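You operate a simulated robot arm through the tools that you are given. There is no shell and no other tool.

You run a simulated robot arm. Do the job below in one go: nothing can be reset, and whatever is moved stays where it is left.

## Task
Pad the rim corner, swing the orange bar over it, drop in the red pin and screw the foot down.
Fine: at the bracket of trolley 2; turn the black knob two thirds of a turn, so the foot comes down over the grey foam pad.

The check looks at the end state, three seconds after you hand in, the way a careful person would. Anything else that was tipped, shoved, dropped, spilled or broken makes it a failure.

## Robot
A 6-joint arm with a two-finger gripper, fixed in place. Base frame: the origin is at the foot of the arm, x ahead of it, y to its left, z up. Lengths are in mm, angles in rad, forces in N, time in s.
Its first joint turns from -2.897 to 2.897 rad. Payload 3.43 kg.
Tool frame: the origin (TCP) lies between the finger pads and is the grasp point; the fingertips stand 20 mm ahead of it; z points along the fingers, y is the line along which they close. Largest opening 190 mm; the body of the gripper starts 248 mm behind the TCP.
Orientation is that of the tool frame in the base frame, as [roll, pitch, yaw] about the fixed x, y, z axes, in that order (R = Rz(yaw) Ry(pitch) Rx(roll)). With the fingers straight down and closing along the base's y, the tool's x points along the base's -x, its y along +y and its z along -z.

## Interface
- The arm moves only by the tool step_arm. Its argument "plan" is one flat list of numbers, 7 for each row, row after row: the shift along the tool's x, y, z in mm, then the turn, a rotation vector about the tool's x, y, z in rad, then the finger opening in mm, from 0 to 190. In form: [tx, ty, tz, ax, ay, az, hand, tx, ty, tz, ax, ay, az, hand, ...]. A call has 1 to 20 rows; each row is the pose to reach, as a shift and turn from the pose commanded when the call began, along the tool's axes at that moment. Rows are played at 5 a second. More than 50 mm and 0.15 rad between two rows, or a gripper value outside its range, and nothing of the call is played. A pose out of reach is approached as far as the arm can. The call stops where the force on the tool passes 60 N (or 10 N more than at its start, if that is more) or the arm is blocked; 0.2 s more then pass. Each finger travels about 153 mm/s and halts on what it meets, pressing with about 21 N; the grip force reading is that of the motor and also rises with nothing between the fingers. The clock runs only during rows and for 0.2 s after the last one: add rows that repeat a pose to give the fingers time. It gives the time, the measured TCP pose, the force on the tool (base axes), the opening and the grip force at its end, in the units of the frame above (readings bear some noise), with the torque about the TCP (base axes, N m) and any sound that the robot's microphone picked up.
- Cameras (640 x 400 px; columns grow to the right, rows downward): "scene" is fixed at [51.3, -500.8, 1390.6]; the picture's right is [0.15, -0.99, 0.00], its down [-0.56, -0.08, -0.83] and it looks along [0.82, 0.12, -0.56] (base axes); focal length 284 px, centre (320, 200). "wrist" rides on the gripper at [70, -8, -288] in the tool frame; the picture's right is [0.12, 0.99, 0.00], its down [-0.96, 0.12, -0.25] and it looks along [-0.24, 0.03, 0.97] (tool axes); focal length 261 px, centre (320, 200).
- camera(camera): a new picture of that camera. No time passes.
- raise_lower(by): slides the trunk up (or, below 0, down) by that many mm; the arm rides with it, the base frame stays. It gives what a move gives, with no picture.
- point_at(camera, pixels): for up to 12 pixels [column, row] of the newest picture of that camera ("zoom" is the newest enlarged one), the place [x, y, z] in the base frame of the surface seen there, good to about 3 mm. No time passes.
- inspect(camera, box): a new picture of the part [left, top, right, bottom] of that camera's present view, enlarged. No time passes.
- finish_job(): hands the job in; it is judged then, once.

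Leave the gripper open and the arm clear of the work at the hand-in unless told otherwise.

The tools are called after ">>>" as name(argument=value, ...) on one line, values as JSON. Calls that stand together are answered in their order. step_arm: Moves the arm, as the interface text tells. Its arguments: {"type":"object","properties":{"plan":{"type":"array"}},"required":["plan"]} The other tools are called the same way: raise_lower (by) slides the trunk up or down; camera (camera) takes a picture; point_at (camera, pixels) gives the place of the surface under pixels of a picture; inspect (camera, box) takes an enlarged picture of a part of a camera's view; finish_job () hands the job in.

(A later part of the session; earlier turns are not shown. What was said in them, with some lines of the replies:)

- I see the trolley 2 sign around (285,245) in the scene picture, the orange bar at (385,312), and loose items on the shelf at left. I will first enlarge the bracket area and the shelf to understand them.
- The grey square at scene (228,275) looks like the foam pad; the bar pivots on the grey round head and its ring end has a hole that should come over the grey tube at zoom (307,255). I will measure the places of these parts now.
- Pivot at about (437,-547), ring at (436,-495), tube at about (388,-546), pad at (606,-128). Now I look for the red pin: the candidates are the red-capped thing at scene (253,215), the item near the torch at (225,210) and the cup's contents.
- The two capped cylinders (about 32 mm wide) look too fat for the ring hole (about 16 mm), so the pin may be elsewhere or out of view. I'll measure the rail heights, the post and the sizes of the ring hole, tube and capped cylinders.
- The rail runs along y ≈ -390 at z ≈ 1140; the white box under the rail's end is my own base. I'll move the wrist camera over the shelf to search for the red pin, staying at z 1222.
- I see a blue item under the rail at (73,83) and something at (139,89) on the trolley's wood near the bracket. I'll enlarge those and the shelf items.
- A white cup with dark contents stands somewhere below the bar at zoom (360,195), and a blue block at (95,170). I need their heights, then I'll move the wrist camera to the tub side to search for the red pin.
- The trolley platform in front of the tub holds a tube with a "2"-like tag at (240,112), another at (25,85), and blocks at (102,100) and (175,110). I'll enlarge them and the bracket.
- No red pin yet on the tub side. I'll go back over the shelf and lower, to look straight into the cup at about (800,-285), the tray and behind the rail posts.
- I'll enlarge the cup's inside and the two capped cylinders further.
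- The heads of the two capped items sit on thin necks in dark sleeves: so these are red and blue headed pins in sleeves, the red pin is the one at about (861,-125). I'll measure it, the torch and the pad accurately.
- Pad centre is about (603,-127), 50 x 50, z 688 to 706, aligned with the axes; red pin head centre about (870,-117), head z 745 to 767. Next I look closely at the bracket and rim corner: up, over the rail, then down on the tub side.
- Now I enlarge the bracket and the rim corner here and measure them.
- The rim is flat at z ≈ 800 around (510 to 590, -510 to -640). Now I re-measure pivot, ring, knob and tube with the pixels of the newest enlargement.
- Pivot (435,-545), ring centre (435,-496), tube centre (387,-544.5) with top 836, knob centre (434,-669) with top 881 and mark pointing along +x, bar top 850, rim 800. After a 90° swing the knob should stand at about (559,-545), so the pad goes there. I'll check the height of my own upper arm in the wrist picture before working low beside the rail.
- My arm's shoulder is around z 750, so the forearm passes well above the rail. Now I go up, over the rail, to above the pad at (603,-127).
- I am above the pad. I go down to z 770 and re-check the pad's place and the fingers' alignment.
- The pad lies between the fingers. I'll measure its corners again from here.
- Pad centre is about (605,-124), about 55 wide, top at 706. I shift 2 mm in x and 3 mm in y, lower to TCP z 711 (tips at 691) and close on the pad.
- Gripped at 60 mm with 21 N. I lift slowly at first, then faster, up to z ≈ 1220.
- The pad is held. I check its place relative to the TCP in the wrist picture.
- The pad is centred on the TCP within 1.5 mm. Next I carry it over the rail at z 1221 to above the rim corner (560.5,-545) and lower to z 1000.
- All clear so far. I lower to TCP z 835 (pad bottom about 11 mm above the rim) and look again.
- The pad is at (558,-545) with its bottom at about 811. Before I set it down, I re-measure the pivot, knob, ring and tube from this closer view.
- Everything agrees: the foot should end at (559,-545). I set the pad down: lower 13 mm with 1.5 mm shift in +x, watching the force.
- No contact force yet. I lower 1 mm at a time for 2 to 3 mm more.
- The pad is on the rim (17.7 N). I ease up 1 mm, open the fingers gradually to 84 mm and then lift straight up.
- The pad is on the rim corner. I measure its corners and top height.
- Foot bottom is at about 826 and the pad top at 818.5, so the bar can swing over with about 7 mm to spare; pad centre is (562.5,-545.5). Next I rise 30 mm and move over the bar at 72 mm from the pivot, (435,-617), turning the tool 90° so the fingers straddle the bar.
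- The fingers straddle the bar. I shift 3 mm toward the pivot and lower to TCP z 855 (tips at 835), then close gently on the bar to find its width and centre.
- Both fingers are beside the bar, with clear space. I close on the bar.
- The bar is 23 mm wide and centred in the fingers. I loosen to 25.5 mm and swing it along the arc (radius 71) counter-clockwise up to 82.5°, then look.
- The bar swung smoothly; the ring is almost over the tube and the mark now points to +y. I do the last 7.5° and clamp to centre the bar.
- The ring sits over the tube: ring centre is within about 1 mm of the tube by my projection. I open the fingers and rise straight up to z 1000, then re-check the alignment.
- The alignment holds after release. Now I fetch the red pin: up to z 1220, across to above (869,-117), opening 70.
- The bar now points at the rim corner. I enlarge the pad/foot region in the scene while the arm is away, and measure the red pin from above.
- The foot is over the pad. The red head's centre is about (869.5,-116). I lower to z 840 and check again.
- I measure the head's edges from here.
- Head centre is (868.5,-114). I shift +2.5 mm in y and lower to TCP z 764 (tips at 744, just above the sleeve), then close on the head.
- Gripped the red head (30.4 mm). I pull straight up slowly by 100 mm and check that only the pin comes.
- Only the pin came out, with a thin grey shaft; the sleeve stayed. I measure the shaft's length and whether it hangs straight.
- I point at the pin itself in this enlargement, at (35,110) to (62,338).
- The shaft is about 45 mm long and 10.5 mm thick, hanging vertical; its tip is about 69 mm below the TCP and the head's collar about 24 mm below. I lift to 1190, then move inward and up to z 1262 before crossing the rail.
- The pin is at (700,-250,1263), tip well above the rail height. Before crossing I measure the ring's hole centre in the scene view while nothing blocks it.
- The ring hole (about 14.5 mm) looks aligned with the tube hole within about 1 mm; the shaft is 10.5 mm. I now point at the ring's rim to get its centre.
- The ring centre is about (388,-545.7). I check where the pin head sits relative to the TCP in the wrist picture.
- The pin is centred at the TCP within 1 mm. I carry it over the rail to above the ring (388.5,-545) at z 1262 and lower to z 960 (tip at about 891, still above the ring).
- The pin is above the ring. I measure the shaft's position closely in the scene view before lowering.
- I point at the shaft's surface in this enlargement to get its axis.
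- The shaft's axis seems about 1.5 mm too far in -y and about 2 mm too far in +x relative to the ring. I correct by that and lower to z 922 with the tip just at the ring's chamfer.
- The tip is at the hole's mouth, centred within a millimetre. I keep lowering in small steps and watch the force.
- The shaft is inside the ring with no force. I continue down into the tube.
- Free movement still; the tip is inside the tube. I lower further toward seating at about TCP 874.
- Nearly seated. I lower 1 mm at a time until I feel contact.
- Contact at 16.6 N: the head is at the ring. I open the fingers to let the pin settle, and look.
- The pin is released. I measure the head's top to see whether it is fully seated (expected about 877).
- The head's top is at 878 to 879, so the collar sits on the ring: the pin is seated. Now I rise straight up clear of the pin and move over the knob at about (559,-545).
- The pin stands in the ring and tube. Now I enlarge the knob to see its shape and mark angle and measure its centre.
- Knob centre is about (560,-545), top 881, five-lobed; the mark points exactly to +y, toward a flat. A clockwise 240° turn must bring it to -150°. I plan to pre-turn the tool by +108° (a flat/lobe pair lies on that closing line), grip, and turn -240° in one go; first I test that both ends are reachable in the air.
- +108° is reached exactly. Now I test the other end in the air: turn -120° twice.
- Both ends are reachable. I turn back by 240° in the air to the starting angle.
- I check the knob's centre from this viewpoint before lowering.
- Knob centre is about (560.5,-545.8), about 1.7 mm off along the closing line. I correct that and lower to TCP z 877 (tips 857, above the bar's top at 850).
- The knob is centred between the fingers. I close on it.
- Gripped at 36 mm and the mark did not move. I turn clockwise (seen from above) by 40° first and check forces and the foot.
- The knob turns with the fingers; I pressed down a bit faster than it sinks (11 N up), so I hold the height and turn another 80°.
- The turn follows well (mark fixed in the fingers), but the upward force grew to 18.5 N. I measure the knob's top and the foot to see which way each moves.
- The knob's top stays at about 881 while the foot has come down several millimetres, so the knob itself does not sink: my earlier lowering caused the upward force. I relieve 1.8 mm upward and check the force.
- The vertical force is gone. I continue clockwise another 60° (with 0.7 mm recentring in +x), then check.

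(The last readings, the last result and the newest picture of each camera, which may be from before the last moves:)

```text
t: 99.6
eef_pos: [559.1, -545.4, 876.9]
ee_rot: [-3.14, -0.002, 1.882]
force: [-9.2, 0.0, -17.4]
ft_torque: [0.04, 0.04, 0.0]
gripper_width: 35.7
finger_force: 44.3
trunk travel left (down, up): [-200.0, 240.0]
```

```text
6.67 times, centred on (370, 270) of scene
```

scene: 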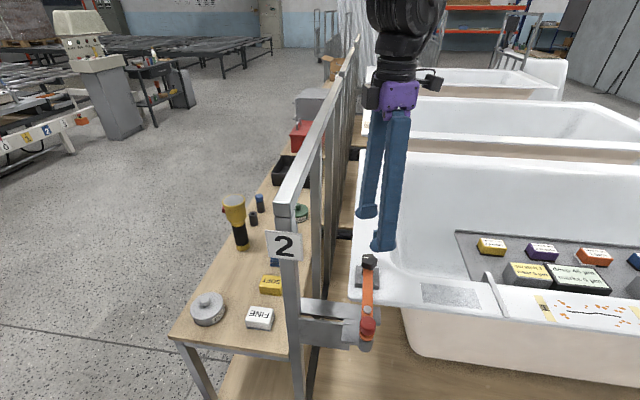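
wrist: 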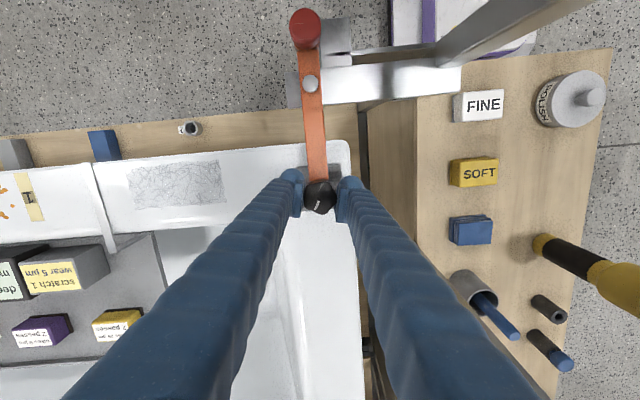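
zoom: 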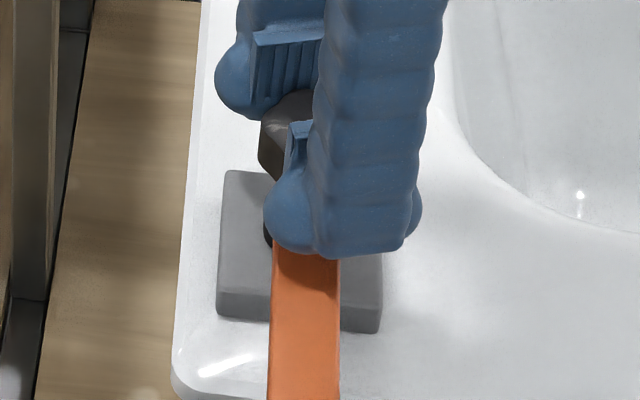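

Now the tool is pulled down 17 N, so the knob is sinking as it should. For the last 60° I follow it down by 2 mm.

>>> step_arm(plan=[0, 0, 0.8, 0, 0, 0.05, 25, 0, 0, 1.2, 0, 0, 0.1164, 25, 0, 0, 1.4, 0, 0, 0.2327, 25, 0, 0, 1.6, 0, 0, 0.3491, 25, 0, 0, 1.8, 0, 0, 0.4654, 25, 0, 0, 2, 0, 0, 0.5818, 25, 0, 0, 2, 0, 0, 0.6981, 25, 0, 0, 2, 0, 0, 0.8145, 25, 0, 0, 2, 0, 0, 0.9308, 25, 0, 0, 2, 0, 0, 1.0472, 25, 0, 0, 2, 0, 0, 1.0472, 25])

>>> inspect(camera="wrist", box=[260, 140, 380, 240])

>>> inspect(camera="scene", box=[340, 240, 400, 300])

```text
t: 102.0
eef_pos: [559.2, -546.4, 877.2]
ee_rot: [3.141, -0.001, 0.836]
force: [-7.1, 1.2, 9.3]
ft_torque: [0.0, 0.03, -0.03]
gripper_width: 36.0
finger_force: 45.3
trunk travel left (down, up): [-200.0, 240.0]
```

```text
4.00 times, centred on (320, 190) of wrist
```

zoom: 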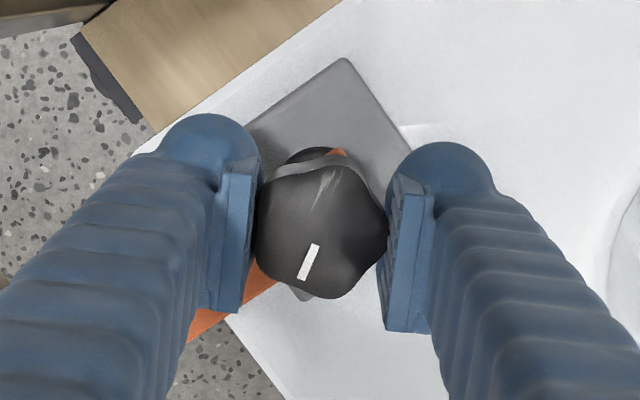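

```text
6.67 times, centred on (370, 270) of scene
```

zoom: 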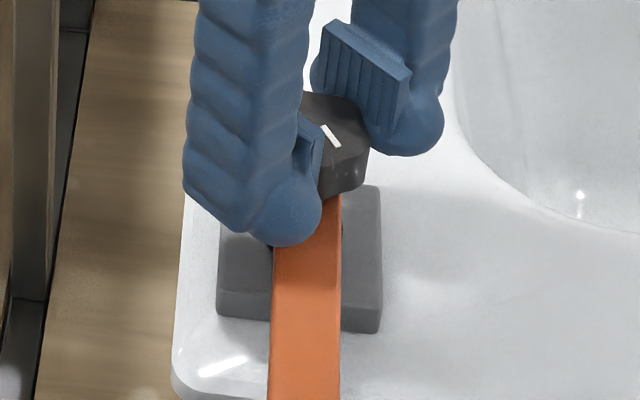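

The full 240° turn is done (yaw 0.836). I open the fingers gently and rise straight up, then check the mark and foot.

>>> step_arm(plan=[0, 0, 0, 0, 0, 0, 34, 0, 0, 0, 0, 0, 0, 38, 0, 0, 0, 0, 0, 0, 46, 0, 0, 0, 0, 0, 0, 60, 0, 0, 0, 0, 0, 0, 70, 0, 0, -10, 0, 0, 0, 70, 0, 0, -30, 0, 0, 0, 70, 0, 0, -60, 0, 0, 0, 70, 0, 0, -100, 0, 0, 0, 70, 0, 0, -120, 0, 0, 0, 70, 0, 0, -120, 0, 0, 0, 70])

>>> camera(camera="wrist")

>>> inspect(camera="scene", box=[335, 240, 405, 300])

>>> inspect(camera="wrist", box=[290, 155, 350, 210])

```text
t: 104.4
eef_pos: [561.3, -546.2, 995.4]
ee_rot: [3.142, 0.001, 0.838]
force: [-0.9, 0.2, 0.2]
ft_torque: [0.0, 0.04, 0.02]
gripper_width: 70.0
finger_force: 0.0
trunk travel left (down, up): [-200.0, 240.0]
```

```text
taken
```

wrist: 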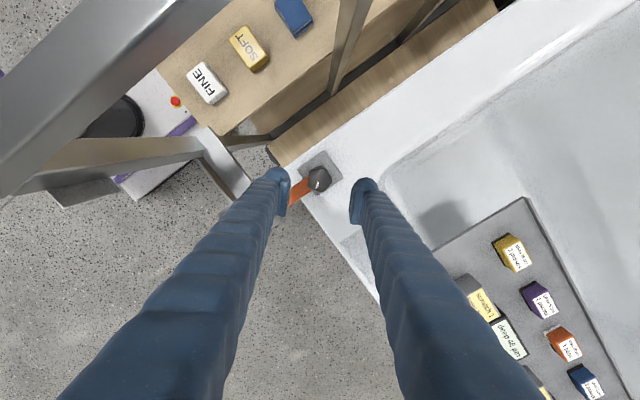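

```text
6.67 times, centred on (370, 270) of scene
```

zoom: 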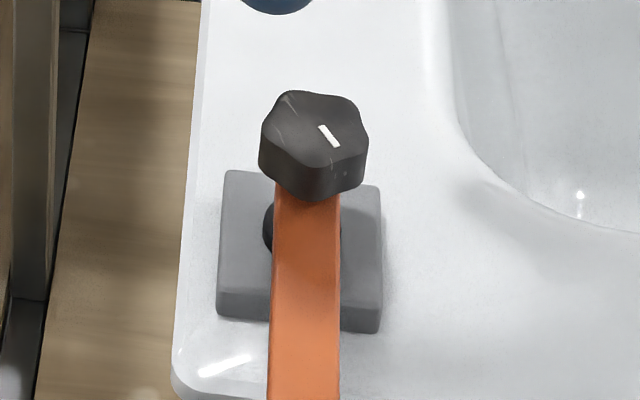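

```text
7.27 times, centred on (320, 182) of wrist
```

zoom: 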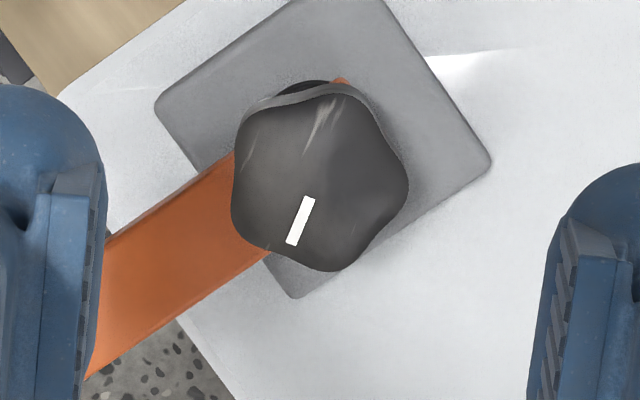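

The mark now points to about -149°, so the knob turned by 240° (two thirds). I check the foot against the pad and everything else at the bracket.

>>> inspect(camera="scene", box=[352, 255, 388, 295])

>>> point_at(camera="zoom", pixels=[[240, 165], [240, 185], [242, 205], [246, 220], [250, 230], [352, 190], [200, 200], [200, 240], [390, 220], [300, 120], [310, 60], [345, 210]])

>>> camera(camera="scene")

>>> inspect(camera="scene", box=[330, 240, 410, 360])

```text
10.00 times, centred on (370, 275) of scene
```

zoom: 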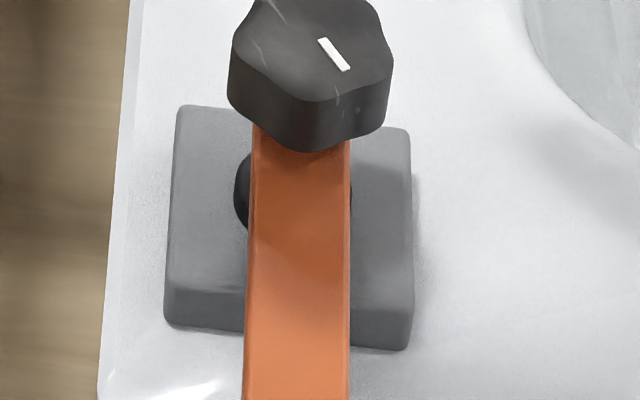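

```text
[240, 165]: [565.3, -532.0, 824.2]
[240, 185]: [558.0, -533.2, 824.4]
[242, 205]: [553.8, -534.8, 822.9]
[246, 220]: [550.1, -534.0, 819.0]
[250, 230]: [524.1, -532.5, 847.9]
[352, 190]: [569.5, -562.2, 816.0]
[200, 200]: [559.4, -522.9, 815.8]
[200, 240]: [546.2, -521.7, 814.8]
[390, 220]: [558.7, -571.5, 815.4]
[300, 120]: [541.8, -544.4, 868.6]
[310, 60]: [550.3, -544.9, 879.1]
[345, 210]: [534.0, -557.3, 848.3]
```

```text
taken
```

scene: 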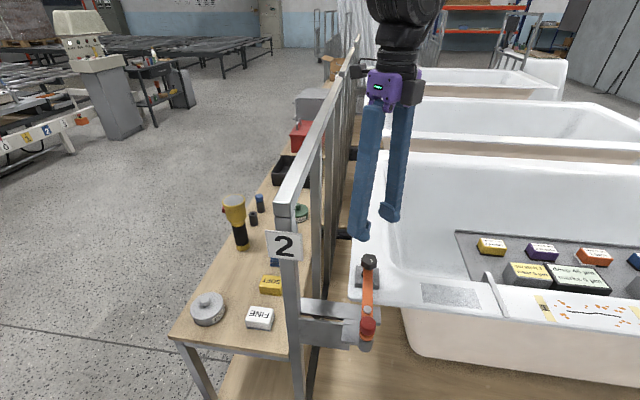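

```text
3.33 times, centred on (370, 300) of scene
```

zoom: 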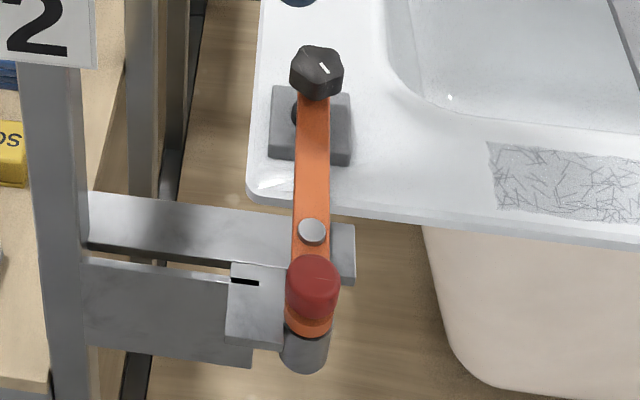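

The foot's underside (about 818) is on the pad (top about 816 to 818), the pad is in place, the pin is in. I rise to z 1220 and then turn the tool back while moving clear, opening the gripper.

>>> step_arm(plan=[0, 0, -45, 0, 0, 0, 70, 0, 0, -90, 0, 0, 0, 70, 0, 0, -135, 0, 0, 0, 70, 0, 0, -180, 0, 0, 0, 70, 0, 0, -224, 0, 0, 0, 70, 0, 0, -224, 0, 0, -0.144, 80, 0, 0, -224, 0, 0, -0.288, 90, 0, 0, -224, 0, 0, -0.432, 100, 0, 0, -224, 0, 0, -0.576, 110, 0, 0, -224, 0, 0, -0.72, 120, 0, 0, -224, 0, 0, -0.864, 130, 0, 0, -224, 0, 0, -1.008, 140, 0, 0, -224, 0, 0, -1.152, 150, 0, 0, -224, 0, 0, -1.296, 160, 0, 0, -224, 0, 0, -1.44, 170, 0, 0, -224, 0, 0, -1.584, 180, 0, 0, -224, 0, 0, -1.728, 190, 0, 0, -224, 0, 0, -1.872, 190, 0, 0, -224, 0, 0, -2.016, 190, 0, 0, -224, 0, 0, -2.16, 190])

>>> camera(camera="wrist")

>>> camera(camera="scene")

```text
t: 108.6
eef_pos: [560.8, -547.2, 1220.6]
ee_rot: [-3.141, -0.001, 2.999]
force: [-0.2, -0.6, -0.7]
ft_torque: [-0.01, 0.0, -0.02]
gripper_width: 190.0
finger_force: 0.0
trunk travel left (down, up): [-200.0, 240.0]
```

```text
taken
```

wrist: 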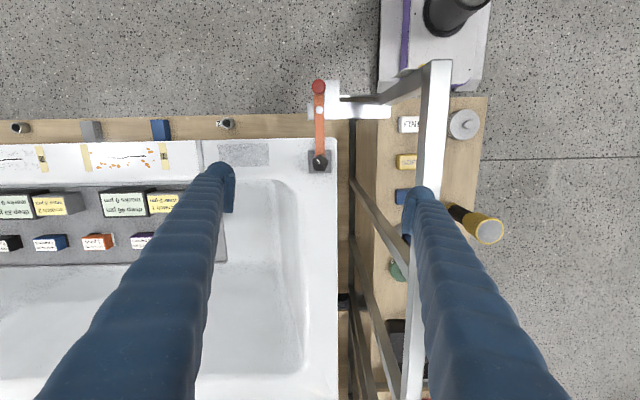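

```text
taken
```

scene: 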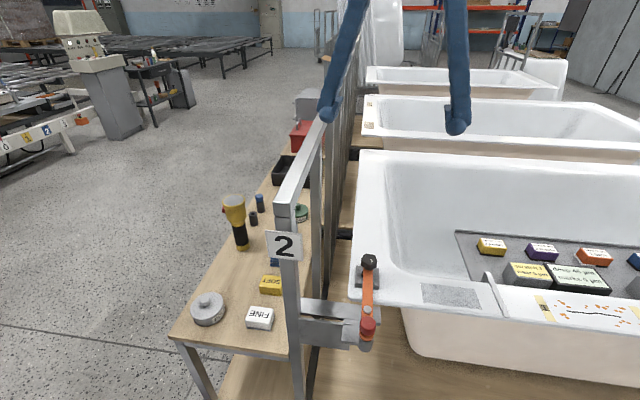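

The arm is clear and open. One last close look at the bracket, pin height and mark before handing in.

>>> inspect(camera="wrist", box=[285, 65, 355, 185])

>>> point_at(camera="wrist", pixels=[[318, 86], [316, 84], [320, 88], [319, 161], [319, 110], [312, 155], [328, 168]])

>>> inspect(camera="scene", box=[350, 305, 390, 350])

>>> point_at(camera="zoom", pixels=[[300, 150], [300, 120], [300, 180], [290, 230], [290, 250], [290, 265], [290, 285]])

```text
3.33 times, centred on (320, 125) of wrist
```

zoom: 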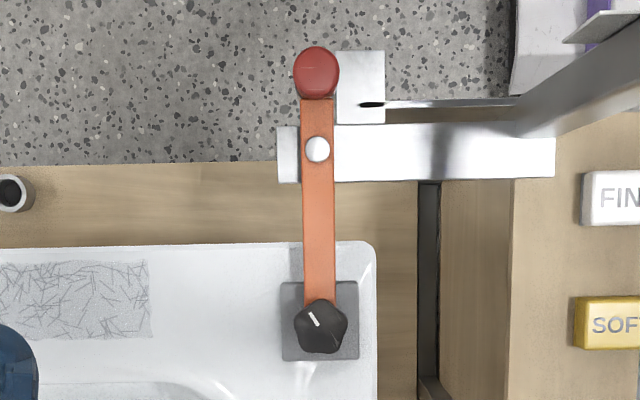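

```text
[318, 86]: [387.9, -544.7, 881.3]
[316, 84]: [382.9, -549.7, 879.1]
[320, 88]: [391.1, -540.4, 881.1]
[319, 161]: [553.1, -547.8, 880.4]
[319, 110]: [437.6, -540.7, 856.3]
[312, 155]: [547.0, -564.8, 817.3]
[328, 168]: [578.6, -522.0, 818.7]
```

```text
8.89 times, centred on (370, 328) of scene
```

zoom: 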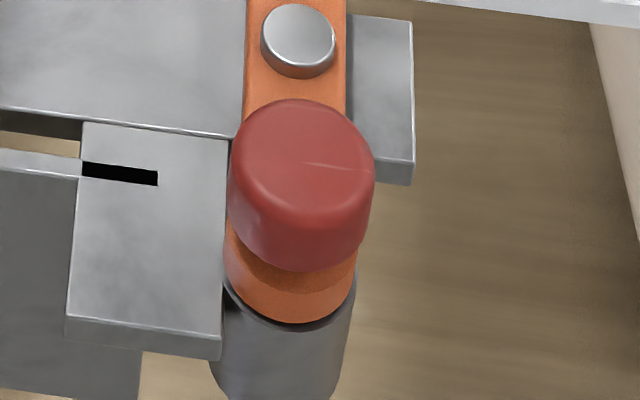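

```text
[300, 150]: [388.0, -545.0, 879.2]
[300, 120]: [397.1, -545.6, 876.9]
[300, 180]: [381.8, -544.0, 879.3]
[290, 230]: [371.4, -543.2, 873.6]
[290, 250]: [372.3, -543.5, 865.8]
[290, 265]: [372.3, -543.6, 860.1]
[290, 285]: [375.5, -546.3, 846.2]
```

The pin is seated, with its head top at 879, which matches how high it stood in its sleeve. The bar points over the pad, and the mark shows the two-thirds turn. The arm is clear, the gripper is open and the other items look undisturbed, so I hand the job in.

>>> finish_job()

```text
The job is handed in.
```

The job at trolley 2 is done and handed in:

- **Pad:** the grey foam pad lies flat on the rim corner at about (562, -545), under the foot.
- **Bar:** the orange bar is swung 90° over the corner, with its ring over the grey tube.
- **Pin:** the red pin is through the ring and into the tube. Its head stands as high above the ring as it stood above its sleeve, so I take it as fully seated.
- **Knob:** the black knob is turned clockwise by 240°. I measured 239.9° from its white mark.
- **Foot:** the foot came down about 7 mm. Its underside and the pad top both measured about 818 mm, so it is at the pad surface, but how firmly it presses is not measured.

The red pin's empty sleeve stayed where it was on the shelf. I saw nothing else tipped or moved in the last pictures. The arm is parked above the tub with the gripper fully open.
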